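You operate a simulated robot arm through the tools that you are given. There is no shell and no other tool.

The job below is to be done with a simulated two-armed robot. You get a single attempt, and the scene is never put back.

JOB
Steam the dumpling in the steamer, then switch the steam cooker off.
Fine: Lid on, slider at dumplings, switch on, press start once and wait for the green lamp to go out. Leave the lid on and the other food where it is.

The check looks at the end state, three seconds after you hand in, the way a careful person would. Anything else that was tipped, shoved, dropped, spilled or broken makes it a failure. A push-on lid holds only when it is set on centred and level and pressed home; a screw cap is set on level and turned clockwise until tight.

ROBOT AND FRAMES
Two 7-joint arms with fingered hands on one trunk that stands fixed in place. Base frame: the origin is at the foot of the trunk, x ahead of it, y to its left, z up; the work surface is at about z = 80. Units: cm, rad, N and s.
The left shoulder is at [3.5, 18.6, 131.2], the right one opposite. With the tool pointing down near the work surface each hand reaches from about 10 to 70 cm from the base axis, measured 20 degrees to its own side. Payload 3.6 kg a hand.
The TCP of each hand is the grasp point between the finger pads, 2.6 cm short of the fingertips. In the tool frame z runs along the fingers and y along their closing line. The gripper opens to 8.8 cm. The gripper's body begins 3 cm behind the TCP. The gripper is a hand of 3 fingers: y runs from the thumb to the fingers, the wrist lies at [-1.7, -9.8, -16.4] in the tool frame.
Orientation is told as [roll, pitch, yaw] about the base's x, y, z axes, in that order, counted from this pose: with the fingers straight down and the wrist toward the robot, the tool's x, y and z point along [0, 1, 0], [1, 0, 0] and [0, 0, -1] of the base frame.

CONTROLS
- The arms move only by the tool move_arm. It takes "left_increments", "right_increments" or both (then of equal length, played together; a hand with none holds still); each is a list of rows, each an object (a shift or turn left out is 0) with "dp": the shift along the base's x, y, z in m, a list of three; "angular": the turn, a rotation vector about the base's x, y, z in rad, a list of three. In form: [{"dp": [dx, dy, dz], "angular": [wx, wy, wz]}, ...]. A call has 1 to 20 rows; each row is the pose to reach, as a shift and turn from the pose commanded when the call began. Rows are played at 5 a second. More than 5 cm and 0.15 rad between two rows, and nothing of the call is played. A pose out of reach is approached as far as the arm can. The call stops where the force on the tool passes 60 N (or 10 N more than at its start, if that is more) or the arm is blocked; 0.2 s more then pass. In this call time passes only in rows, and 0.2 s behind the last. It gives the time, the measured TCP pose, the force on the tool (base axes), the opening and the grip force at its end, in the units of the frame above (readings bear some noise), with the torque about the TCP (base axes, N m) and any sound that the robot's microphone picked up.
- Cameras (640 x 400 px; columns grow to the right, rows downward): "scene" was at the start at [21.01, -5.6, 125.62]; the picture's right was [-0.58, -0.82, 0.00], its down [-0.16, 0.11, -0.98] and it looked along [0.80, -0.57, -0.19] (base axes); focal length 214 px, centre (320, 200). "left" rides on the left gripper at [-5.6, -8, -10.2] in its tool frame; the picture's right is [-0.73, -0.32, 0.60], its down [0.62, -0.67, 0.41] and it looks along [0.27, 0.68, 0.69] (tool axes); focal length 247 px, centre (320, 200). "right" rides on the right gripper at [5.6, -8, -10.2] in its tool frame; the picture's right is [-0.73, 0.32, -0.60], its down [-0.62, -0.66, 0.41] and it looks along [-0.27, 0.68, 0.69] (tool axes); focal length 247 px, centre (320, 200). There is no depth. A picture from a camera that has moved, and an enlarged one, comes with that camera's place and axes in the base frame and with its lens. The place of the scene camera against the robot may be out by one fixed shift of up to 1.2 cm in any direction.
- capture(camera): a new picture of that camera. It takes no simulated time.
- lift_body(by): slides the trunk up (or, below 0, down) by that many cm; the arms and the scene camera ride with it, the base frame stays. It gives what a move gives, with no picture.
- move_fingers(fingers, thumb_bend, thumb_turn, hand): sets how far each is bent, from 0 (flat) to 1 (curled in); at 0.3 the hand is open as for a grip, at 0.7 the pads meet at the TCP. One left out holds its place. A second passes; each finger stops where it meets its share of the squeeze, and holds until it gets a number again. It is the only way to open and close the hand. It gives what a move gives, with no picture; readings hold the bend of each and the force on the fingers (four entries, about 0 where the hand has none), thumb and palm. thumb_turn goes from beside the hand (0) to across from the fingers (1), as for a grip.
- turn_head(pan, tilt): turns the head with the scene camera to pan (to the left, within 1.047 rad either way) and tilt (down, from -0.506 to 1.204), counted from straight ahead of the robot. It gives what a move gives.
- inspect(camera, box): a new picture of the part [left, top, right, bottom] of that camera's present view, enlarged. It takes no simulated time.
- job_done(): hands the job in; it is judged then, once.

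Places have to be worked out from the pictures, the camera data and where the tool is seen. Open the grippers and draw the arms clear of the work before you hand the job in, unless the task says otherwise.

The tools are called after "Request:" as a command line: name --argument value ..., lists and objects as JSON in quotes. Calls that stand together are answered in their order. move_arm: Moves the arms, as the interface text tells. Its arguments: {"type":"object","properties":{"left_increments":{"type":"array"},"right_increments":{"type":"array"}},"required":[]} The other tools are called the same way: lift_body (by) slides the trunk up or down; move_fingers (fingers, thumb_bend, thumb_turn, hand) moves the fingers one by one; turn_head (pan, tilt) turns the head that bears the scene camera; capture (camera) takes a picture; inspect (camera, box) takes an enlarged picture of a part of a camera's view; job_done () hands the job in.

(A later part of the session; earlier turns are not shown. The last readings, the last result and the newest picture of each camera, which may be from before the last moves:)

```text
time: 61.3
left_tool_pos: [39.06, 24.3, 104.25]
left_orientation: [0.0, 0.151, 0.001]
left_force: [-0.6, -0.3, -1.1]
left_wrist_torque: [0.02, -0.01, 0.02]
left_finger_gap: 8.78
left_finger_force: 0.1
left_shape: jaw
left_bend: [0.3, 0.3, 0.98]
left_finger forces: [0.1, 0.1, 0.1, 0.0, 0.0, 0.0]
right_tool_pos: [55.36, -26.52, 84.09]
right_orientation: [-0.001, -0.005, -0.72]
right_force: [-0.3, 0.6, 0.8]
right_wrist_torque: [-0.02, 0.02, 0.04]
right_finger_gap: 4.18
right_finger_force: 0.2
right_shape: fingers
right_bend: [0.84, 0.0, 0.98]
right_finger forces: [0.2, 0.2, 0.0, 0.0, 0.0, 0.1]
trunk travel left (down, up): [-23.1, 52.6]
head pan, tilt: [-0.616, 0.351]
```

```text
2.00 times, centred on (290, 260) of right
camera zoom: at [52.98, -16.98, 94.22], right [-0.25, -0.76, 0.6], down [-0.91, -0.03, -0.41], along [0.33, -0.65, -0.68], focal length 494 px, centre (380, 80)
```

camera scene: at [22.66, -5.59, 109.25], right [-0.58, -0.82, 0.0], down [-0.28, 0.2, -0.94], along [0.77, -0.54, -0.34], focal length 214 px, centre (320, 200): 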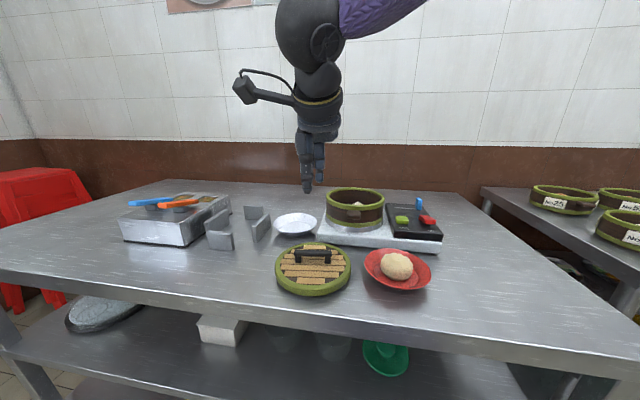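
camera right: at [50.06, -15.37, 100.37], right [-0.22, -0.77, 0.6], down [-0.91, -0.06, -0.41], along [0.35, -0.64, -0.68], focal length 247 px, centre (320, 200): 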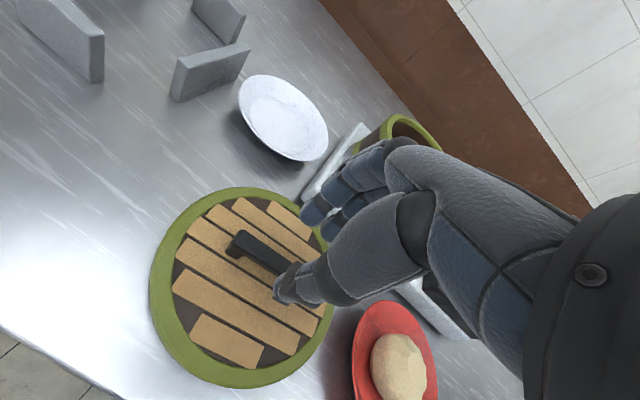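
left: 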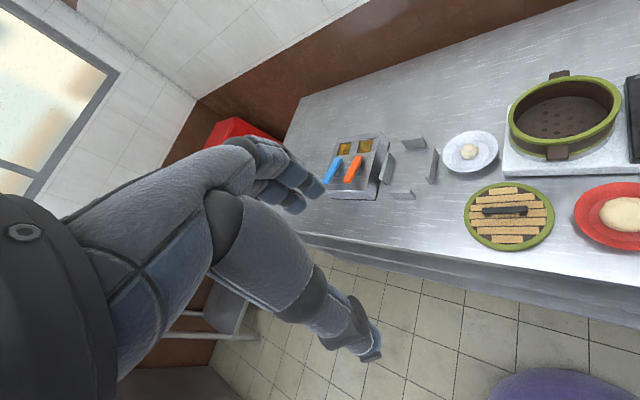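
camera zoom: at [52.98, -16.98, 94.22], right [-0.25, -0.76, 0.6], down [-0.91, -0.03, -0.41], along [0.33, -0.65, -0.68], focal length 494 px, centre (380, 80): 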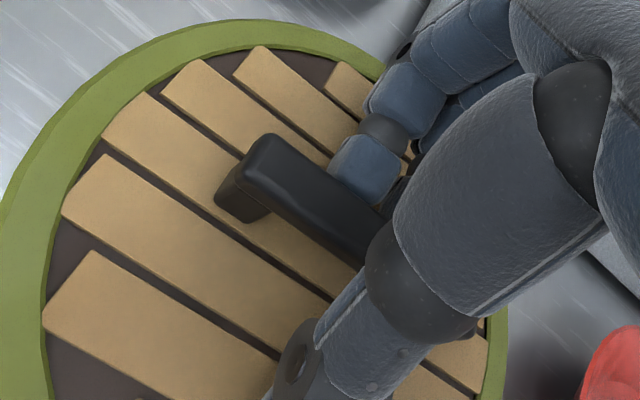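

The fingertips met the bar's back face and pushed the lid ~1 cm back to about (53.5,-24.6). I'll use a proper low pinch instead: raise, reopen the fingers, and recentre over the bar.

Request:
lift_body --by 4

Request:
move_fingers --hand "right" --fingers 0.54 --thumb_bend 0.54

Request:
move_arm --right_increments '[{"dp": [-0.006, 0.006, 0]}, {"dp": [-0.012, 0.012, 0]}, {"dp": [-0.0185, 0.019, 0]}, {"dp": [-0.0185, 0.019, 0]}]'

Request:
inspect --camera "right" --box '[140, 140, 400, 380]'

Request:
inspect --camera "scene" --box '[255, 170, 365, 270]'

```text
time: 62.2
left_tool_pos: [39.16, 24.39, 108.2]
left_orientation: [0.0, 0.153, 0.0]
left_force: [1.3, -0.5, -1.0]
left_wrist_torque: [0.01, 0.01, -0.02]
left_finger_gap: 8.77
left_finger_force: 0.1
left_shape: jaw
left_bend: [0.3, 0.3, 0.98]
left_finger forces: [0.0, 0.1, 0.0, 0.1, 0.0, 0.0]
right_tool_pos: [55.58, -26.55, 87.96]
right_orientation: [-0.005, -0.004, -0.718]
right_force: [0.2, -0.6, -1.0]
right_wrist_torque: [-0.02, -0.01, 0.02]
right_finger_gap: 4.17
right_finger_force: 0.2
right_shape: fingers
right_bend: [0.84, 0.0, 0.98]
right_finger forces: [0.0, 0.0, 0.0, 0.0, 0.0, 0.0]
trunk travel left (down, up): [-27.1, 48.6]
head pan, tilt: [-0.616, 0.351]
```

```text
time: 63.2
left_tool_pos: [39.07, 24.41, 108.22]
left_orientation: [-0.001, 0.151, 0.0]
left_force: [-0.1, -0.3, 0.8]
left_wrist_torque: [0.01, -0.01, -0.01]
left_finger_gap: 8.79
left_finger_force: 0.0
left_shape: jaw
left_bend: [0.3, 0.3, 0.98]
left_finger forces: [0.0, 0.0, 0.0, 0.1, 0.0, 0.0]
right_tool_pos: [55.46, -26.55, 88.17]
right_orientation: [-0.003, -0.005, -0.719]
right_force: [0.0, 0.7, 0.0]
right_wrist_torque: [-0.03, 0.03, 0.0]
right_finger_gap: 3.62
right_finger_force: 0.0
right_shape: fingers
right_bend: [0.54, 0.54, 0.98]
right_finger forces: [0.1, 0.0, 0.0, 0.0, 0.0, 0.0]
trunk travel left (down, up): [-27.1, 48.6]
head pan, tilt: [-0.616, 0.351]
```

```text
time: 64.2
left_tool_pos: [39.13, 24.41, 108.33]
left_orientation: [0.0, 0.151, 0.001]
left_force: [0.0, 0.6, -0.7]
left_wrist_torque: [0.0, 0.02, -0.01]
left_finger_gap: 8.76
left_finger_force: 0.0
left_shape: jaw
left_bend: [0.3, 0.3, 0.98]
left_finger forces: [0.0, 0.0, 0.0, 0.1, 0.0, 0.0]
right_tool_pos: [53.52, -24.64, 88.03]
right_orientation: [-0.002, -0.006, -0.721]
right_force: [-0.7, -0.7, -0.3]
right_wrist_torque: [0.01, -0.05, 0.01]
right_finger_gap: 3.58
right_finger_force: 0.1
right_shape: fingers
right_bend: [0.54, 0.54, 0.98]
right_finger forces: [0.1, 0.0, 0.0, 0.0, 0.0, 0.0]
trunk travel left (down, up): [-27.1, 48.6]
head pan, tilt: [-0.616, 0.351]
```

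```text
1.67 times, centred on (270, 260) of right
camera zoom: at [51.1, -15.08, 98.21], right [-0.25, -0.76, 0.6], down [-0.91, -0.03, -0.41], along [0.33, -0.65, -0.68], focal length 412 px, centre (403, 100)
```

zoom: 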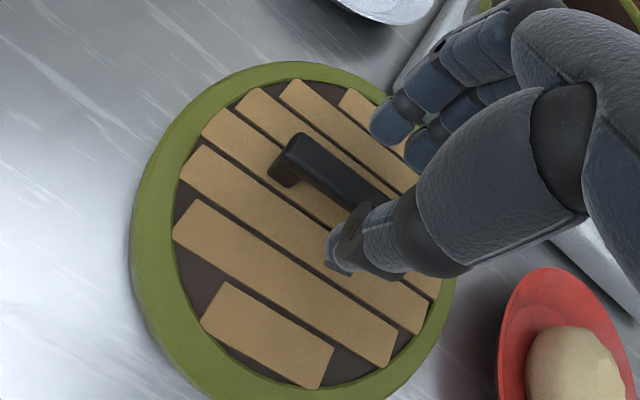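

```text
4.00 times, centred on (310, 220) of scene
camera zoom: at [23.37, -5.59, 104.57], right [-0.58, -0.82, 0.0], down [-0.28, 0.2, -0.94], along [0.77, -0.54, -0.34], focal length 858 px, centre (360, 120)
```

zoom: 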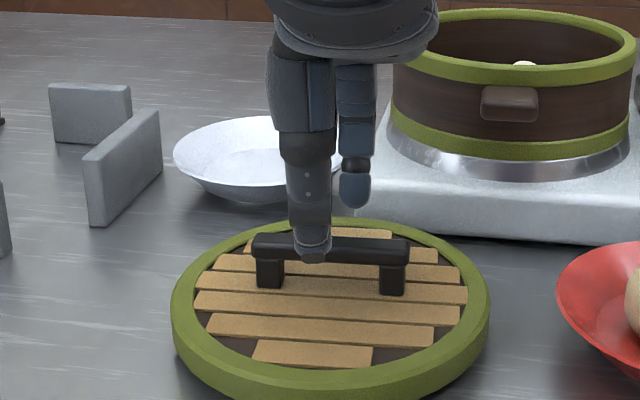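

The bar lies ~0.4 cm to the finger side. I shift to centre it and lower with the trunk to z≈85.5.

Request:
move_arm --right_increments '[{"dp": [0.002, -0.0038, 0]}, {"dp": [0.002, -0.0038, 0]}]'

Request:
lift_body --by -2.4

Request:
inspect --camera "right" --box '[180, 160, 400, 360]'

Request:
inspect --camera "scene" --box '[265, 160, 365, 250]'

```text
time: 64.8
left_tool_pos: [39.14, 24.27, 108.24]
left_orientation: [-0.002, 0.151, 0.001]
left_force: [-0.5, 0.6, -0.8]
left_wrist_torque: [0.01, 0.02, 0.02]
left_finger_gap: 8.78
left_finger_force: 0.1
left_shape: jaw
left_bend: [0.3, 0.3, 0.98]
left_finger forces: [0.0, 0.1, 0.1, 0.0, 0.1, 0.0]
right_tool_pos: [53.73, -25.02, 88.02]
right_orientation: [-0.002, -0.007, -0.719]
right_force: [-0.4, 0.3, -0.6]
right_wrist_torque: [0.01, -0.01, 0.01]
right_finger_gap: 3.65
right_finger_force: 0.1
right_shape: fingers
right_bend: [0.54, 0.54, 0.98]
right_finger forces: [0.0, 0.0, 0.0, 0.0, 0.0, 0.1]
trunk travel left (down, up): [-27.1, 48.6]
head pan, tilt: [-0.616, 0.351]
```

```text
time: 65.5
left_tool_pos: [39.02, 24.39, 106.1]
left_orientation: [0.0, 0.15, 0.0]
left_force: [1.0, 0.0, 0.1]
left_wrist_torque: [0.01, 0.0, 0.01]
left_finger_gap: 8.77
left_finger_force: 0.0
left_shape: jaw
left_bend: [0.3, 0.3, 0.98]
left_finger forces: [0.0, 0.0, 0.0, 0.0, 0.0, 0.1]
right_tool_pos: [53.77, -25.01, 85.84]
right_orientation: [-0.003, -0.006, -0.722]
right_force: [-0.2, 0.2, -0.2]
right_wrist_torque: [0.0, 0.0, 0.0]
right_finger_gap: 3.62
right_finger_force: 0.1
right_shape: fingers
right_bend: [0.54, 0.54, 0.98]
right_finger forces: [0.0, 0.0, 0.1, 0.0, 0.0, 0.0]
trunk travel left (down, up): [-24.7, 51.0]
head pan, tilt: [-0.616, 0.351]
```

```text
2.00 times, centred on (290, 260) of right
camera zoom: at [51.28, -15.45, 95.9], right [-0.25, -0.76, 0.6], down [-0.91, -0.03, -0.41], along [0.33, -0.65, -0.68], focal length 494 px, centre (380, 80)
```

zoom: 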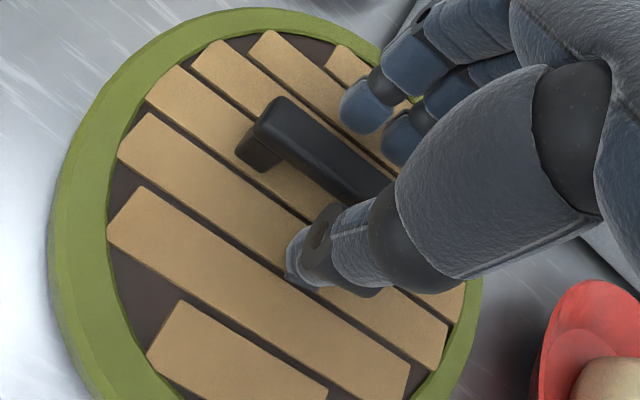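

```text
4.44 times, centred on (315, 205) of scene
camera zoom: at [23.74, -5.59, 101.97], right [-0.58, -0.82, 0.0], down [-0.28, 0.2, -0.94], along [0.77, -0.54, -0.34], focal length 953 px, centre (342, 178)
```

zoom: 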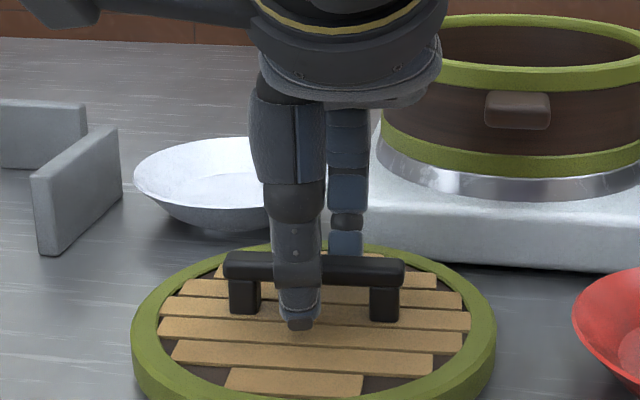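

The bar is now centred within 2 mm in tool coordinates. I lower further in small steps to find the lid's surface.

Request:
lift_body --by -0.9

Request:
lift_body --by -0.3

```text
time: 66.0
left_tool_pos: [38.9, 24.36, 105.01]
left_orientation: [0.0, 0.151, 0.0]
left_force: [0.0, 0.6, 0.3]
left_wrist_torque: [-0.02, 0.01, 0.02]
left_finger_gap: 8.77
left_finger_force: 0.1
left_shape: jaw
left_bend: [0.3, 0.3, 0.98]
left_finger forces: [0.0, 0.1, 0.1, 0.0, 0.0, 0.0]
right_tool_pos: [53.91, -24.92, 85.16]
right_orientation: [0.003, -0.011, -0.719]
right_force: [-0.3, -1.2, 16.6]
right_wrist_torque: [-0.33, -0.32, -0.03]
right_finger_gap: 3.61
right_finger_force: 8.4
right_shape: fingers
right_bend: [0.53, 0.54, 0.98]
right_finger forces: [7.3, 9.6, 0.1, 0.0, 0.0, 0.0]
trunk travel left (down, up): [-23.8, 51.9]
head pan, tilt: [-0.616, 0.351]
```

```text
time: 66.6
left_tool_pos: [38.72, 24.4, 104.88]
left_orientation: [-0.002, 0.15, 0.0]
left_force: [0.5, -1.5, -0.2]
left_wrist_torque: [0.02, 0.01, 0.0]
left_finger_gap: 8.78
left_finger_force: 0.1
left_shape: jaw
left_bend: [0.3, 0.3, 0.98]
left_finger forces: [0.0, 0.0, 0.0, 0.1, 0.1, 0.0]
right_tool_pos: [53.76, -25.06, 85.1]
right_orientation: [0.005, -0.014, -0.721]
right_force: [-0.8, -3.9, 38.6]
right_wrist_torque: [-0.36, -0.2, -0.06]
right_finger_gap: 3.62
right_finger_force: 19.1
right_shape: fingers
right_bend: [0.53, 0.54, 0.98]
right_finger forces: [6.9, 18.8, 0.0, 0.1, 12.9, 0.0]
trunk travel left (down, up): [-23.5, 52.2]
head pan, tilt: [-0.616, 0.351]
```

Contact with the lid's surface at TCP z≈85.2; I back off 0.4 cm right away and then close gently.

Request:
lift_body --by 0.4

Request:
move_fingers --hand "right" --fingers 0.65 --thumb_bend 0.65

Request:
inspect --camera "right" --box '[240, 160, 380, 300]'

Request:
inspect --camera "scene" --box '[265, 160, 365, 250]'

```text
time: 67.1
left_tool_pos: [38.96, 24.39, 105.07]
left_orientation: [-0.003, 0.151, 0.0]
left_force: [0.4, -0.4, -0.2]
left_wrist_torque: [0.01, -0.04, 0.0]
left_finger_gap: 8.8
left_finger_force: 0.0
left_shape: jaw
left_bend: [0.3, 0.3, 0.98]
left_finger forces: [0.1, 0.1, 0.0, 0.0, 0.0, 0.0]
right_tool_pos: [53.8, -24.91, 84.93]
right_orientation: [-0.001, -0.007, -0.72]
right_force: [2.2, 0.4, 24.6]
right_wrist_torque: [-0.4, -0.56, 0.02]
right_finger_gap: 3.69
right_finger_force: 11.5
right_shape: fingers
right_bend: [0.52, 0.54, 0.98]
right_finger forces: [12.6, 11.2, 0.1, 0.0, 0.1, 0.0]
trunk travel left (down, up): [-23.9, 51.8]
head pan, tilt: [-0.616, 0.351]
```

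```text
time: 68.1
left_tool_pos: [38.91, 24.33, 105.19]
left_orientation: [0.0, 0.15, 0.0]
left_force: [-0.4, 0.6, 0.8]
left_wrist_torque: [0.0, -0.01, 0.01]
left_finger_gap: 8.79
left_finger_force: 0.0
left_shape: jaw
left_bend: [0.3, 0.3, 0.98]
left_finger forces: [0.1, 0.1, 0.0, 0.0, 0.1, 0.0]
right_tool_pos: [53.85, -24.89, 84.96]
right_orientation: [-0.002, -0.007, -0.72]
right_force: [4.2, -3.6, 22.1]
right_wrist_torque: [-0.22, -0.33, 0.02]
right_finger_gap: 1.68
right_finger_force: 11.3
right_shape: fingers
right_bend: [0.62, 0.64, 0.97]
right_finger forces: [9.7, 7.8, 0.0, 0.1, 4.8, 0.0]
trunk travel left (down, up): [-23.9, 51.8]
head pan, tilt: [-0.616, 0.351]
```

```text
2.86 times, centred on (310, 230) of right
camera zoom: at [51.25, -15.42, 95.15], right [-0.25, -0.76, 0.6], down [-0.91, -0.03, -0.42], along [0.33, -0.65, -0.68], focal length 706 px, centre (349, 114)
```

zoom: 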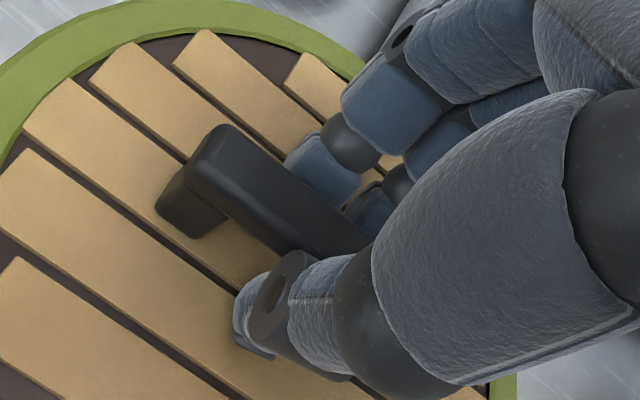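

```text
4.44 times, centred on (315, 205) of scene
camera zoom: at [23.85, -5.55, 101.11], right [-0.58, -0.82, 0.0], down [-0.28, 0.2, -0.94], along [0.77, -0.54, -0.34], focal length 953 px, centre (342, 178)
```

zoom: 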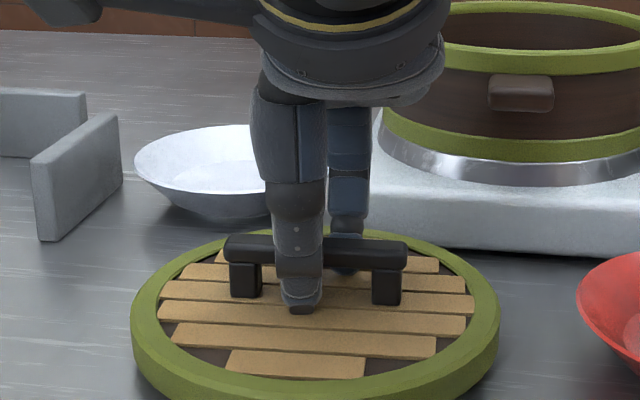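

Still pressing on the lid with ~22 N; I raise another 0.4 cm and re-check.

Request:
lift_body --by 0.4

Request:
move_fingers --hand "right" --fingers 0.65 --thumb_bend 0.65

Request:
inspect --camera "right" --box '[240, 160, 380, 300]'

Request:
inspect --camera "scene" --box '[265, 160, 365, 250]'

```text
time: 68.6
left_tool_pos: [39.08, 24.27, 105.51]
left_orientation: [0.0, 0.153, 0.0]
left_force: [0.5, -0.3, -0.8]
left_wrist_torque: [0.03, 0.0, -0.01]
left_finger_gap: 8.78
left_finger_force: 0.1
left_shape: jaw
left_bend: [0.3, 0.3, 0.98]
left_finger forces: [0.1, 0.0, 0.0, 0.0, 0.0, 0.0]
right_tool_pos: [53.66, -24.94, 84.95]
right_orientation: [-0.007, 0.0, -0.719]
right_force: [-0.8, -0.2, 1.0]
right_wrist_torque: [-0.01, 0.01, 0.0]
right_finger_gap: 1.29
right_finger_force: 0.2
right_shape: fingers
right_bend: [0.65, 0.64, 0.97]
right_finger forces: [0.5, 0.0, 0.0, 0.0, 0.5, 0.0]
trunk travel left (down, up): [-24.3, 51.4]
head pan, tilt: [-0.616, 0.351]
```

```text
time: 69.6
left_tool_pos: [39.1, 24.33, 105.44]
left_orientation: [0.002, 0.151, 0.001]
left_force: [-0.3, 0.6, -0.5]
left_wrist_torque: [0.0, -0.03, 0.05]
left_finger_gap: 8.77
left_finger_force: 0.1
left_shape: jaw
left_bend: [0.3, 0.3, 0.98]
left_finger forces: [0.1, 0.0, 0.0, 0.0, 0.1, 0.0]
right_tool_pos: [53.81, -24.99, 85.35]
right_orientation: [-0.002, -0.005, -0.72]
right_force: [0.3, -0.1, -0.5]
right_wrist_torque: [0.03, -0.02, -0.03]
right_finger_gap: 1.29
right_finger_force: 0.4
right_shape: fingers
right_bend: [0.65, 0.64, 0.97]
right_finger forces: [0.0, 0.0, 0.1, 0.0, 0.1, 0.0]
trunk travel left (down, up): [-24.3, 51.4]
head pan, tilt: [-0.616, 0.351]
```

```text
2.86 times, centred on (310, 230) of right
camera zoom: at [51.33, -15.45, 95.42], right [-0.25, -0.76, 0.6], down [-0.91, -0.03, -0.41], along [0.33, -0.65, -0.68], focal length 706 px, centre (349, 114)
```

zoom: 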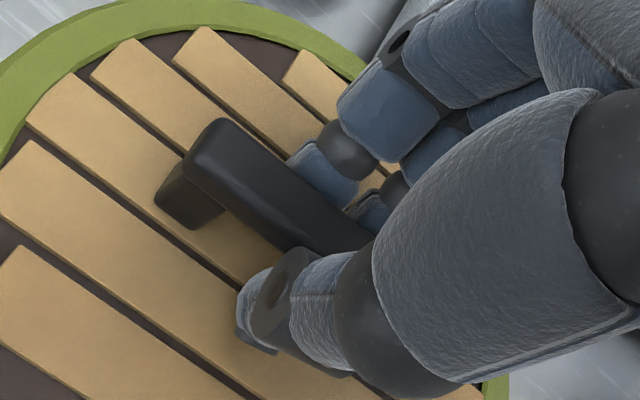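

```text
4.44 times, centred on (315, 205) of scene
camera zoom: at [23.88, -5.59, 101.51], right [-0.58, -0.82, 0.0], down [-0.28, 0.2, -0.94], along [0.77, -0.54, -0.34], focal length 953 px, centre (342, 178)
```

zoom: 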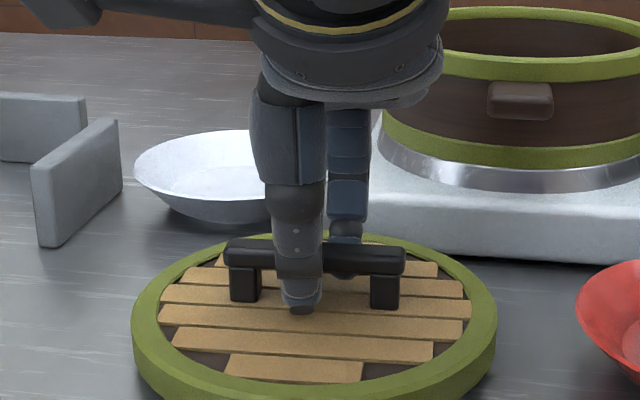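

Forces are zero with the bar between the pads (gap 1.3 cm). I close in tiny steps, looking for a moderate grip force.

Request:
move_fingers --hand "right" --fingers 0.67 --thumb_bend 0.67

Request:
inspect --camera "right" --box '[240, 160, 380, 300]'

Request:
inspect --camera "scene" --box '[265, 160, 365, 250]'

```text
time: 70.6
left_tool_pos: [39.12, 24.42, 105.49]
left_orientation: [0.001, 0.152, 0.001]
left_force: [-0.3, 0.6, -0.3]
left_wrist_torque: [0.0, 0.03, 0.0]
left_finger_gap: 8.78
left_finger_force: 0.1
left_shape: jaw
left_bend: [0.3, 0.3, 0.98]
left_finger forces: [0.1, 0.1, 0.0, 0.0, 0.1, 0.0]
right_tool_pos: [53.81, -24.97, 85.34]
right_orientation: [-0.001, -0.005, -0.72]
right_force: [0.5, 0.3, -0.1]
right_wrist_torque: [0.0, 0.02, -0.02]
right_finger_gap: 1.07
right_finger_force: 1.2
right_shape: fingers
right_bend: [0.66, 0.65, 0.97]
right_finger forces: [0.7, 0.3, 0.0, 0.0, 1.1, 0.1]
trunk travel left (down, up): [-24.3, 51.4]
head pan, tilt: [-0.616, 0.351]
```

```text
2.86 times, centred on (310, 230) of right
camera zoom: at [51.33, -15.45, 95.42], right [-0.25, -0.76, 0.6], down [-0.91, -0.03, -0.41], along [0.33, -0.65, -0.68], focal length 706 px, centre (349, 114)
```

zoom: 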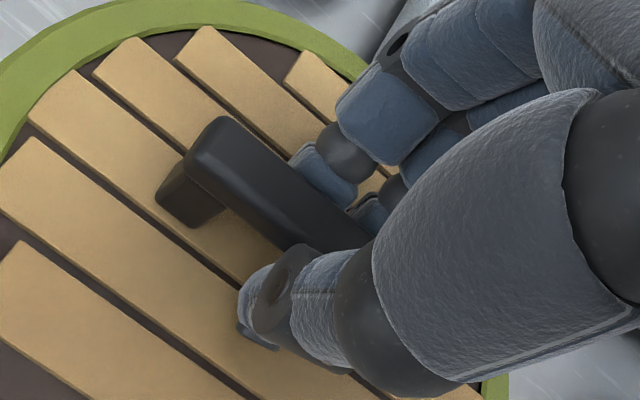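

```text
4.44 times, centred on (315, 205) of scene
camera zoom: at [23.88, -5.59, 101.51], right [-0.58, -0.82, 0.0], down [-0.28, 0.2, -0.94], along [0.77, -0.54, -0.34], focal length 953 px, centre (342, 178)
```

zoom: 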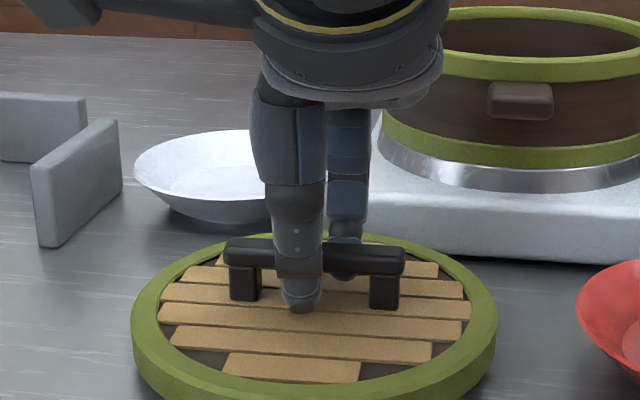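

Light, balanced contact with the lid still flat. Slightly more squeeze.

Request:
move_fingers --hand "right" --fingers 0.69 --thumb_bend 0.69

Request:
inspect --camera "right" --box '[240, 160, 380, 300]'

Request:
inspect --camera "scene" --box '[265, 160, 365, 250]'

```text
time: 71.6
left_tool_pos: [39.2, 24.35, 105.48]
left_orientation: [0.0, 0.152, 0.0]
left_force: [-0.7, -0.8, -0.1]
left_wrist_torque: [-0.01, 0.04, 0.0]
left_finger_gap: 8.78
left_finger_force: 0.1
left_shape: jaw
left_bend: [0.3, 0.3, 0.98]
left_finger forces: [0.0, 0.0, 0.1, 0.0, 0.0, 0.0]
right_tool_pos: [53.85, -25.06, 85.37]
right_orientation: [-0.002, -0.005, -0.719]
right_force: [0.2, -0.6, 0.4]
right_wrist_torque: [0.02, 0.02, -0.01]
right_finger_gap: 0.97
right_finger_force: 2.2
right_shape: fingers
right_bend: [0.67, 0.66, 0.97]
right_finger forces: [1.6, 0.6, 0.0, 0.1, 2.5, 0.1]
trunk travel left (down, up): [-24.3, 51.4]
head pan, tilt: [-0.616, 0.351]
```

```text
2.86 times, centred on (310, 230) of right
camera zoom: at [51.33, -15.45, 95.42], right [-0.25, -0.76, 0.6], down [-0.91, -0.03, -0.41], along [0.33, -0.65, -0.68], focal length 706 px, centre (349, 114)
```

zoom: 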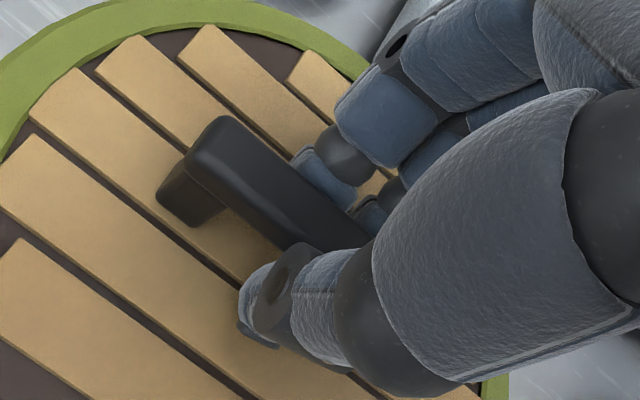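

```text
4.44 times, centred on (315, 205) of scene
camera zoom: at [23.88, -5.59, 101.51], right [-0.58, -0.82, 0.0], down [-0.28, 0.2, -0.94], along [0.77, -0.54, -0.34], focal length 953 px, centre (342, 178)
```

zoom: 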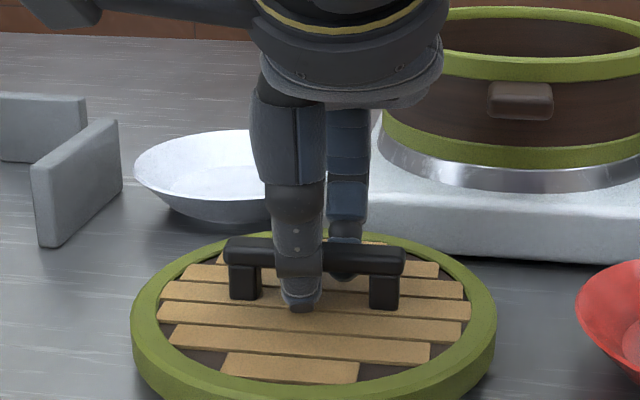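

Grip 2.5 N, lid still flat. One more notch, then a trial lift of 0.6 cm.

Request:
move_fingers --hand "right" --fingers 0.71 --thumb_bend 0.71

Request:
lift_body --by 0.7

Request:
inspect --camera "right" --box '[240, 160, 380, 300]'

Request:
inspect --camera "scene" --box '[265, 160, 365, 250]'

```text
time: 72.6
left_tool_pos: [39.15, 24.28, 105.45]
left_orientation: [0.0, 0.152, 0.0]
left_force: [1.0, 0.7, 0.5]
left_wrist_torque: [-0.02, -0.02, -0.03]
left_finger_gap: 8.79
left_finger_force: 0.0
left_shape: jaw
left_bend: [0.3, 0.3, 0.98]
left_finger forces: [0.1, 0.1, 0.0, 0.0, 0.0, 0.0]
right_tool_pos: [53.86, -24.96, 85.25]
right_orientation: [0.0, -0.003, -0.719]
right_force: [-0.8, 0.3, -0.5]
right_wrist_torque: [0.01, 0.0, 0.0]
right_finger_gap: 0.84
right_finger_force: 4.7
right_shape: fingers
right_bend: [0.68, 0.67, 0.97]
right_finger forces: [2.9, 1.2, 0.0, 0.1, 4.4, 0.0]
trunk travel left (down, up): [-24.3, 51.4]
head pan, tilt: [-0.616, 0.351]
```

```text
time: 73.2
left_tool_pos: [39.23, 24.24, 106.15]
left_orientation: [0.0, 0.154, -0.002]
left_force: [0.7, 0.1, 0.2]
left_wrist_torque: [-0.02, 0.02, 0.01]
left_finger_gap: 8.75
left_finger_force: 0.1
left_shape: jaw
left_bend: [0.3, 0.3, 0.98]
left_finger forces: [0.0, 0.1, 0.0, 0.0, 0.0, 0.0]
right_tool_pos: [53.85, -25.04, 85.98]
right_orientation: [-0.004, -0.003, -0.721]
right_force: [-0.2, 0.0, -0.3]
right_wrist_torque: [0.0, 0.0, -0.02]
right_finger_gap: 0.83
right_finger_force: 4.0
right_shape: fingers
right_bend: [0.68, 0.67, 0.97]
right_finger forces: [2.7, 1.2, 0.0, 0.0, 4.6, 0.0]
trunk travel left (down, up): [-25.0, 50.7]
head pan, tilt: [-0.616, 0.351]
```

```text
2.86 times, centred on (310, 230) of right
camera zoom: at [51.36, -15.45, 96.08], right [-0.25, -0.76, 0.6], down [-0.91, -0.03, -0.41], along [0.33, -0.65, -0.68], focal length 706 px, centre (349, 114)
```

zoom: 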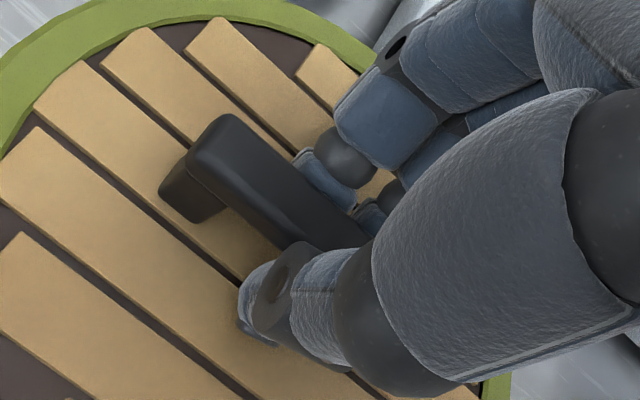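

```text
4.44 times, centred on (315, 205) of scene
camera zoom: at [23.8, -5.59, 102.26], right [-0.58, -0.82, 0.0], down [-0.28, 0.2, -0.94], along [0.77, -0.54, -0.34], focal length 953 px, centre (342, 178)
```

zoom: 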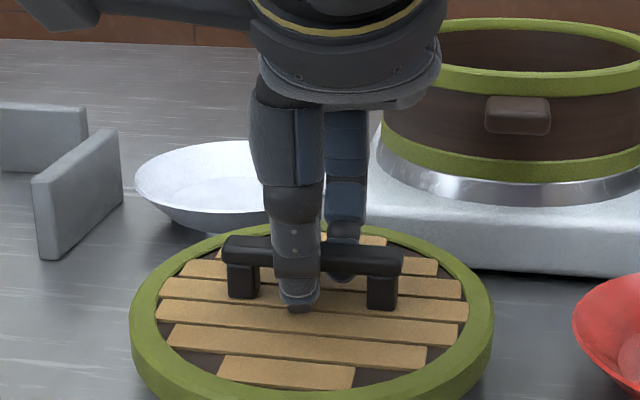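

The lid follows with a steady grip (2.7/1.2/4.6 N). I raise 3 cm more and check its tilt.

Request:
lift_body --by 3

Request:
inspect --camera "right" --box '[120, 140, 400, 380]'

Request:
inspect --camera "scene" --box '[245, 160, 375, 270]'

```text
time: 73.9
left_tool_pos: [39.11, 24.22, 109.12]
left_orientation: [0.001, 0.153, 0.0]
left_force: [1.1, 0.0, 0.3]
left_wrist_torque: [0.01, 0.05, -0.01]
left_finger_gap: 8.76
left_finger_force: 0.0
left_shape: jaw
left_bend: [0.3, 0.3, 0.98]
left_finger forces: [0.1, 0.0, 0.1, 0.0, 0.0, 0.0]
right_tool_pos: [53.83, -24.95, 88.81]
right_orientation: [-0.005, -0.003, -0.72]
right_force: [-0.5, 0.5, -0.3]
right_wrist_torque: [0.01, -0.01, 0.01]
right_finger_gap: 0.83
right_finger_force: 3.8
right_shape: fingers
right_bend: [0.68, 0.67, 0.97]
right_finger forces: [2.7, 1.2, 0.0, 0.1, 4.5, 0.0]
trunk travel left (down, up): [-28.0, 47.7]
head pan, tilt: [-0.616, 0.351]
```

```text
1.67 times, centred on (260, 260) of right
camera zoom: at [51.38, -15.45, 99.08], right [-0.25, -0.76, 0.6], down [-0.91, -0.03, -0.41], along [0.33, -0.65, -0.68], focal length 412 px, centre (420, 100)
```

zoom: 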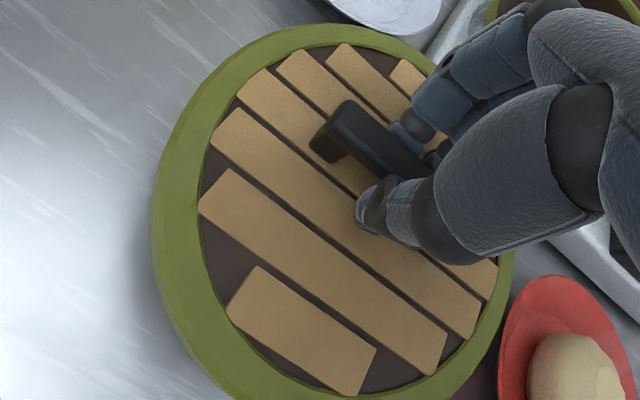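

```text
3.64 times, centred on (310, 215) of scene
camera zoom: at [23.27, -5.59, 105.53], right [-0.58, -0.82, 0.0], down [-0.28, 0.2, -0.94], along [0.77, -0.54, -0.34], focal length 780 px, centre (356, 146)
```

zoom: 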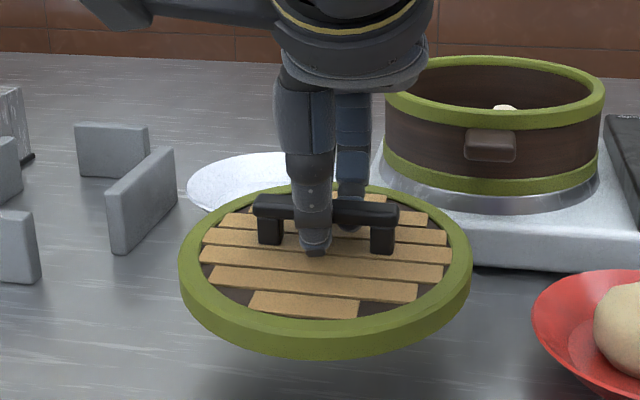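

The lid is up and nearly level. I raise the trunk 10 cm so that the lid clears the pot's rim.

Request:
lift_body --by 10

Request:
capture --camera "right"

Request:
capture --camera "scene"

```text
time: 75.3
left_tool_pos: [39.11, 24.29, 119.2]
left_orientation: [0.0, 0.154, -0.002]
left_force: [0.0, 0.5, -0.1]
left_wrist_torque: [0.0, 0.01, -0.02]
left_finger_gap: 8.77
left_finger_force: 0.1
left_shape: jaw
left_bend: [0.3, 0.3, 0.98]
left_finger forces: [0.1, 0.0, 0.0, 0.0, 0.0, 0.1]
right_tool_pos: [53.53, -24.93, 99.8]
right_orientation: [0.011, -0.017, -0.719]
right_force: [-0.2, -0.7, -0.3]
right_wrist_torque: [-0.01, -0.02, 0.01]
right_finger_gap: 0.85
right_finger_force: 3.5
right_shape: fingers
right_bend: [0.68, 0.67, 0.97]
right_finger forces: [2.6, 1.2, 0.0, 0.0, 4.5, 0.0]
trunk travel left (down, up): [-38.0, 37.7]
head pan, tilt: [-0.616, 0.351]
```

```text
taken
camera right: at [50.88, -15.57, 109.97], right [-0.25, -0.76, 0.6], down [-0.9, -0.03, -0.43], along [0.35, -0.65, -0.68], focal length 247 px, centre (320, 200)
```

right: 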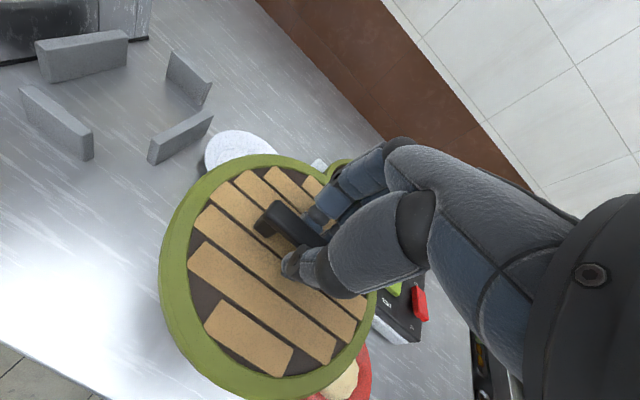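

```text
taken
camera scene: at [21.8, -5.59, 116.32], right [-0.58, -0.82, 0.0], down [-0.28, 0.2, -0.94], along [0.77, -0.54, -0.34], focal length 214 px, centre (320, 200)
```

scene: 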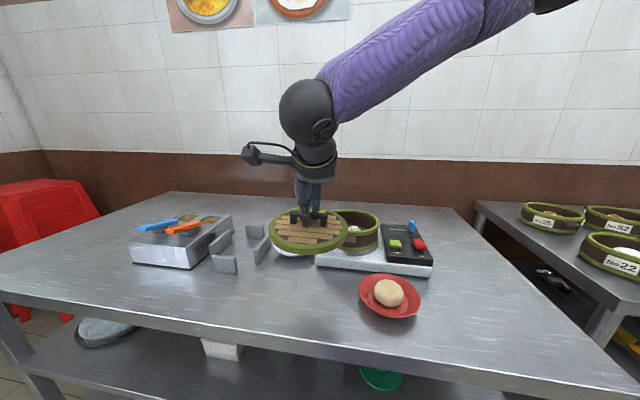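

The lid is held at z≈99.8. A circle fit of the pot's rim from my earlier unobstructed view gives its centre at (60.4,-43.0). I zoom in now to measure the lid's centre relative to the tool.

Request:
inspect --camera "right" --box '[140, 140, 400, 400]'

Request:
inspect --camera "scene" --box '[250, 170, 390, 280]'

```text
1.54 times, centred on (270, 270) of right
camera zoom: at [50.88, -15.57, 109.97], right [-0.25, -0.76, 0.6], down [-0.9, -0.03, -0.43], along [0.35, -0.65, -0.68], focal length 380 px, centre (397, 92)
```

zoom: 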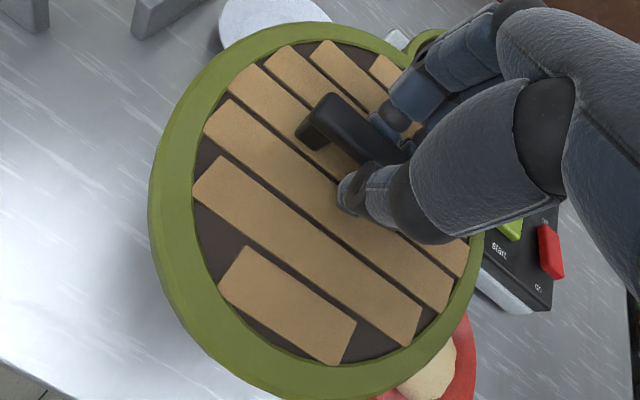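

```text
3.64 times, centred on (320, 225) of scene
camera zoom: at [21.8, -5.59, 116.32], right [-0.58, -0.82, 0.0], down [-0.28, 0.2, -0.94], along [0.77, -0.54, -0.34], focal length 780 px, centre (320, 109)
```

zoom: 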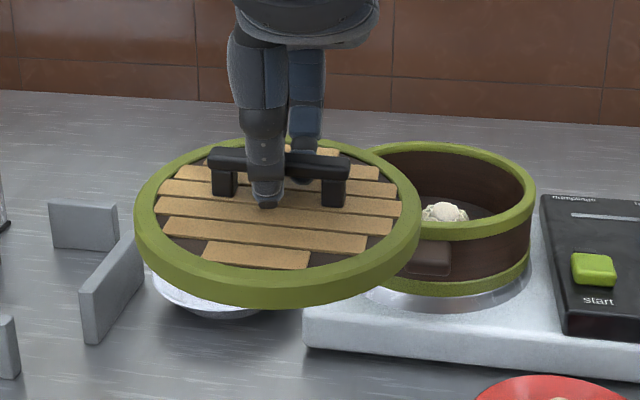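

Fitting the lid's ring in the tool frame gives its centre at tool (-0.1, +0.4), level with the hand. The target TCP over the pot is then about (60.2,-42.6). I carry it there slowly at this height, levelling the small tilt.

Request:
move_arm --right_increments '[{"dp": [0.006, -0.015, 0], "angular": [-0.005, 0.008, 0]}, {"dp": [0.014, -0.037, 0], "angular": [-0.011, 0.017, 0]}, {"dp": [0.023, -0.062, 0], "angular": [-0.011, 0.017, 0]}, {"dp": [0.033, -0.088, 0], "angular": [-0.011, 0.017, 0]}, {"dp": [0.043, -0.114, 0], "angular": [-0.011, 0.017, 0]}, {"dp": [0.053, -0.14, 0], "angular": [-0.011, 0.017, 0]}, {"dp": [0.061, -0.163, 0], "angular": [-0.011, 0.017, 0]}, {"dp": [0.0664, -0.1767, 0], "angular": [-0.011, 0.017, 0]}, {"dp": [0.0664, -0.1767, 0], "angular": [-0.011, 0.017, 0]}]'

Request:
capture --camera "right"

Request:
capture --camera "scene"

```text
time: 77.3
left_tool_pos: [39.06, 24.27, 119.26]
left_orientation: [0.0, 0.152, 0.001]
left_force: [0.5, 0.5, -1.2]
left_wrist_torque: [0.0, 0.02, 0.0]
left_finger_gap: 8.76
left_finger_force: 0.1
left_shape: jaw
left_bend: [0.3, 0.3, 0.98]
left_finger forces: [0.0, 0.0, 0.0, 0.0, 0.0, 0.0]
right_tool_pos: [60.0, -42.67, 99.9]
right_orientation: [-0.008, -0.012, -0.719]
right_force: [-0.2, 0.2, -0.8]
right_wrist_torque: [-0.01, -0.03, -0.02]
right_finger_gap: 0.79
right_finger_force: 3.7
right_shape: fingers
right_bend: [0.68, 0.67, 0.97]
right_finger forces: [2.5, 1.1, 0.1, 0.1, 4.4, 0.0]
trunk travel left (down, up): [-38.0, 37.7]
head pan, tilt: [-0.616, 0.351]
```

```text
taken
camera right: at [57.55, -33.1, 110.01], right [-0.25, -0.75, 0.61], down [-0.91, -0.04, -0.41], along [0.33, -0.66, -0.68], focal length 247 px, centre (320, 200)
```

right: 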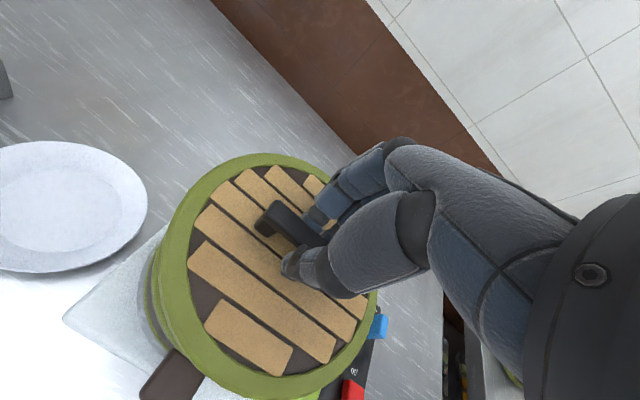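

```text
taken
camera scene: at [21.76, -5.59, 116.34], right [-0.58, -0.82, 0.0], down [-0.28, 0.2, -0.94], along [0.77, -0.54, -0.34], focal length 214 px, centre (320, 200)
```

scene: 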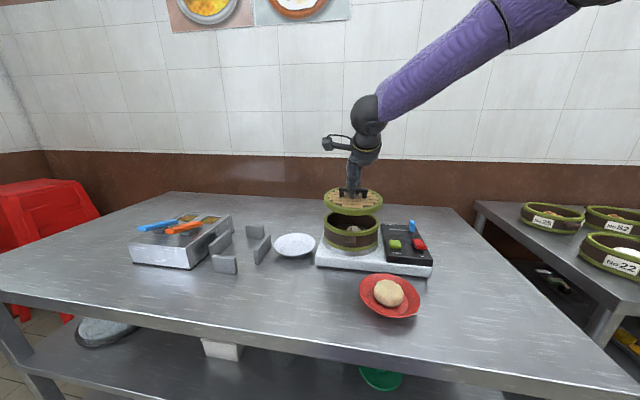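

The lid hovers over the pot. I zoom in from the scene camera to compare the lid's and pot's alignment.

Request:
inspect --camera "scene" --box '[290, 160, 410, 270]'

Request:
inspect --camera "right" --box '[60, 140, 400, 400]'

```text
3.64 times, centred on (350, 215) of scene
camera zoom: at [21.76, -5.59, 116.34], right [-0.58, -0.82, 0.0], down [-0.28, 0.2, -0.94], along [0.77, -0.54, -0.34], focal length 780 px, centre (211, 146)
```

zoom: 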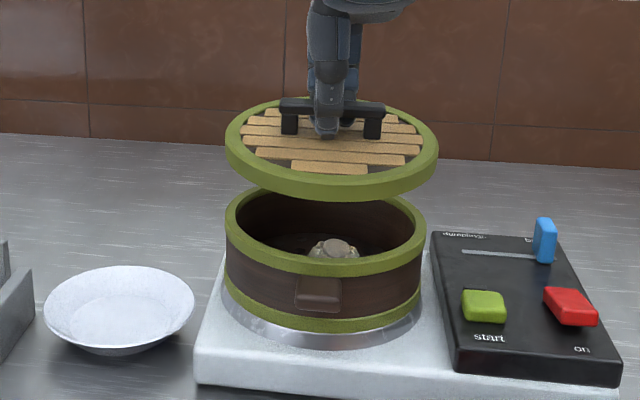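

```text
1.54 times, centred on (230, 270) of right
camera zoom: at [57.55, -33.1, 110.01], right [-0.25, -0.75, 0.61], down [-0.91, -0.04, -0.41], along [0.33, -0.66, -0.68], focal length 380 px, centre (458, 92)
```

zoom: 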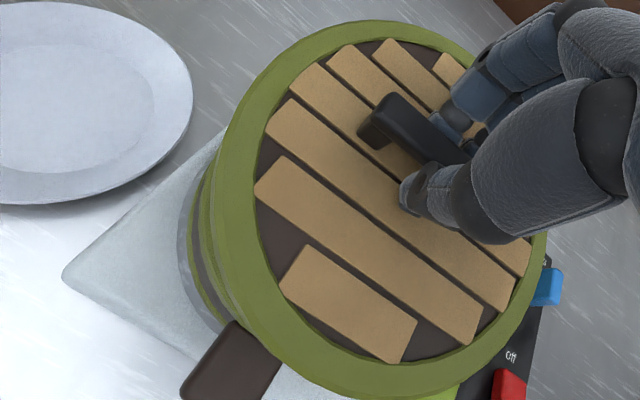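

The lid looks centred laterally within a couple of millimetres. I zoom in more to measure edges precisely before lowering.

Request:
inspect --camera "scene" --box '[315, 180, 395, 230]'

Request:
inspect --camera "scene" --box '[315, 200, 395, 250]'

```text
8.00 times, centred on (355, 205) of scene
camera zoom: at [21.76, -5.59, 116.34], right [-0.58, -0.82, 0.0], down [-0.28, 0.2, -0.94], along [0.77, -0.54, -0.34], focal length 1716 px, centre (40, 160)
```

zoom: 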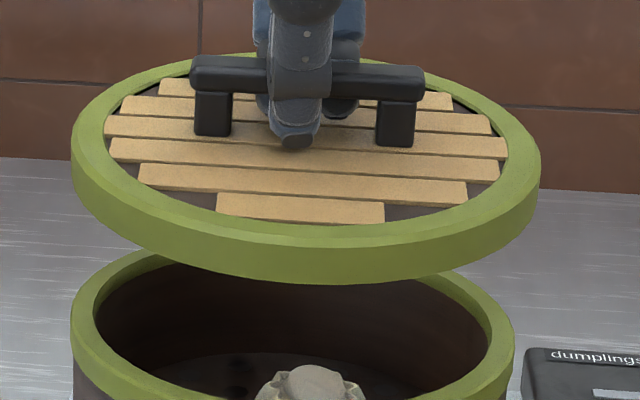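

```text
8.00 times, centred on (355, 225) of scene
camera zoom: at [21.76, -5.59, 116.34], right [-0.58, -0.82, 0.0], down [-0.28, 0.2, -0.94], along [0.77, -0.54, -0.34], focal length 1716 px, centre (40, 0)
```

zoom: 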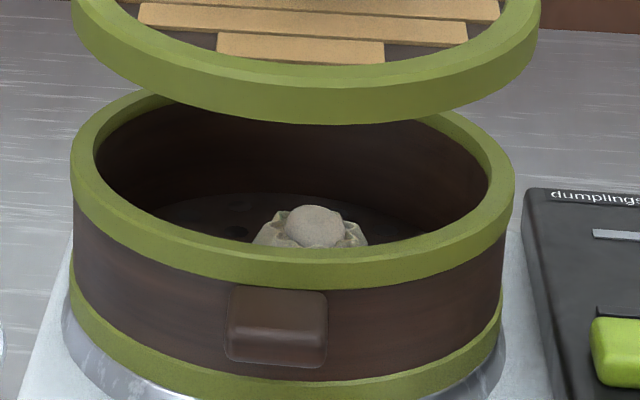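

Laterally the lid is within ~1 mm of the pot. I lower 3 cm so the lid is just above the rim, where the fore-aft comparison becomes reliable.

Request:
move_arm --right_increments '[{"dp": [0, 0, -0.01]}, {"dp": [0, 0, -0.02]}, {"dp": [0, 0, -0.03]}, {"dp": [0, 0, -0.03]}]'

Request:
inspect --camera "scene" --box '[315, 190, 395, 240]'

Request:
inspect --camera "right" --box '[80, 160, 320, 400]'

```text
time: 78.3
left_tool_pos: [39.09, 24.45, 119.08]
left_orientation: [-0.001, 0.152, -0.001]
left_force: [-0.3, 0.3, 0.4]
left_wrist_torque: [0.05, -0.01, 0.01]
left_finger_gap: 8.74
left_finger_force: 0.1
left_shape: jaw
left_bend: [0.3, 0.3, 0.98]
left_finger forces: [0.1, 0.0, 0.1, 0.0, 0.0, 0.0]
right_tool_pos: [60.13, -42.74, 96.91]
right_orientation: [-0.009, -0.012, -0.719]
right_force: [-0.4, -0.1, -1.6]
right_wrist_torque: [0.0, 0.01, 0.01]
right_finger_gap: 0.8
right_finger_force: 3.6
right_shape: fingers
right_bend: [0.68, 0.67, 0.97]
right_finger forces: [2.6, 1.1, 0.1, 0.1, 4.4, 0.0]
trunk travel left (down, up): [-38.0, 37.7]
head pan, tilt: [-0.616, 0.351]
```

```text
8.00 times, centred on (355, 215) of scene
camera zoom: at [21.75, -5.6, 116.34], right [-0.58, -0.82, 0.0], down [-0.28, 0.2, -0.94], along [0.77, -0.54, -0.34], focal length 1716 px, centre (40, 80)
```

zoom: 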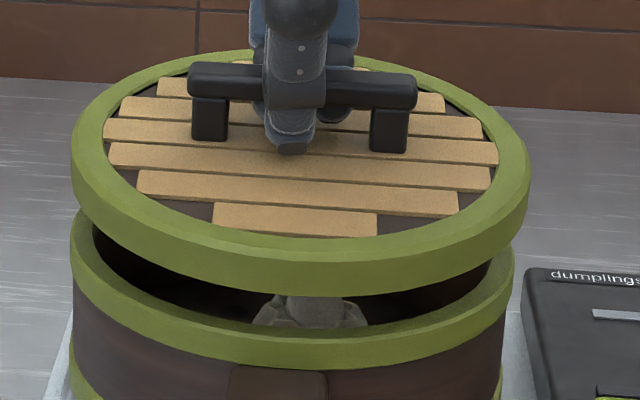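

```text
1.67 times, centred on (200, 280) of right
camera zoom: at [57.62, -33.18, 107.01], right [-0.25, -0.75, 0.61], down [-0.91, -0.04, -0.41], along [0.33, -0.66, -0.68], focal length 412 px, centre (520, 67)
```

zoom: 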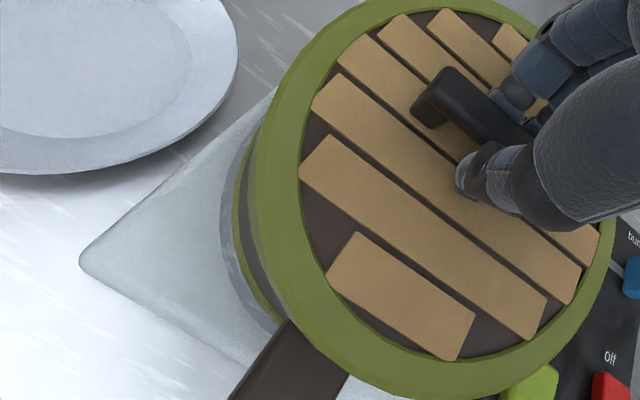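

The gap looks even all round. I zoom into left, right and near edges to compare the gaps precisely.

Request:
inspect --camera "scene" --box '[320, 200, 344, 230]'

Request:
inspect --camera "scene" --box '[366, 200, 390, 230]'

Request:
inspect --camera "scene" --box '[336, 212, 368, 240]'

```text
13.33 times, centred on (332, 215) of scene
camera zoom: at [21.75, -5.6, 116.34], right [-0.58, -0.82, 0.0], down [-0.28, 0.2, -0.94], along [0.77, -0.54, -0.34], focal length 2860 px, centre (160, 0)
```

zoom: 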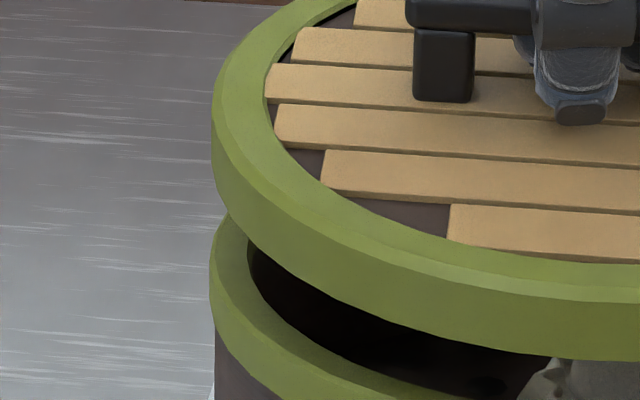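

```text
13.33 times, centred on (378, 215) of scene
camera zoom: at [21.75, -5.6, 116.34], right [-0.58, -0.82, 0.0], down [-0.28, 0.2, -0.94], along [0.77, -0.54, -0.34], focal length 2860 px, centre (-453, 0)
```

zoom: 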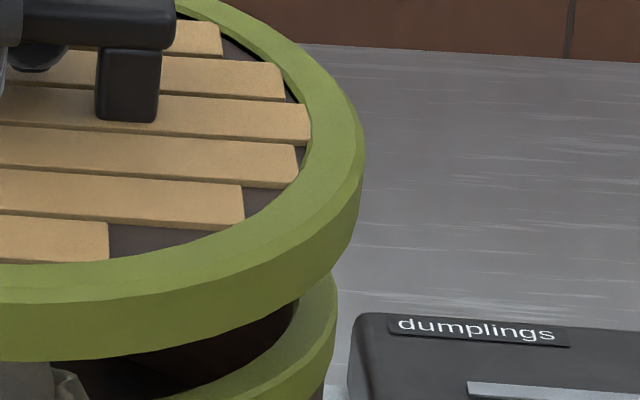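

```text
14.29 times, centred on (352, 226) of scene
camera zoom: at [21.75, -5.6, 116.34], right [-0.58, -0.82, 0.0], down [-0.28, 0.2, -0.94], along [0.77, -0.54, -0.34], focal length 3064 px, centre (-137, -171)
```

zoom: 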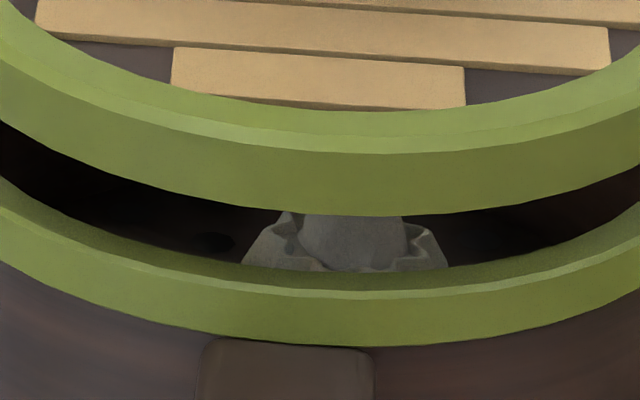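

The edges are crisp. To settle the fore-aft offset I look through the hand camera at the lid's edge against the pot's ring below it.

Request:
inspect --camera "right" --box '[140, 190, 240, 330]'

Request:
inspect --camera "right" --box '[200, 300, 380, 400]'

```text
2.86 times, centred on (190, 260) of right
camera zoom: at [57.62, -33.18, 107.01], right [-0.25, -0.75, 0.61], down [-0.91, -0.04, -0.41], along [0.33, -0.66, -0.68], focal length 706 px, centre (691, 29)
```

zoom: 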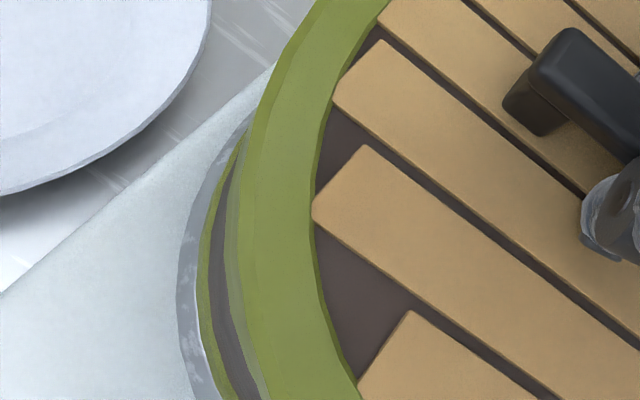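

```text
3.56 times, centred on (290, 350) of right
camera zoom: at [57.62, -33.18, 107.01], right [-0.25, -0.75, 0.61], down [-0.91, -0.04, -0.41], along [0.33, -0.66, -0.68], focal length 878 px, centre (427, -333)
```

zoom: 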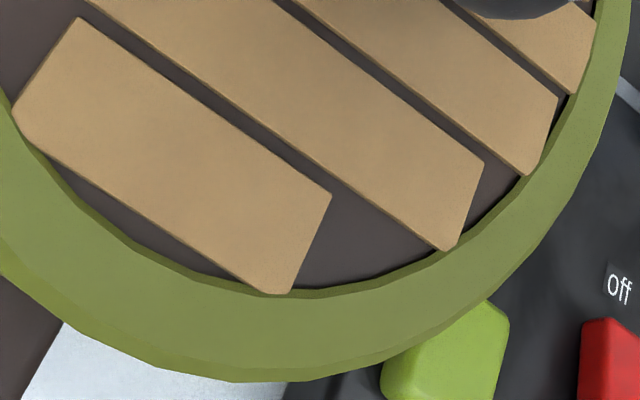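

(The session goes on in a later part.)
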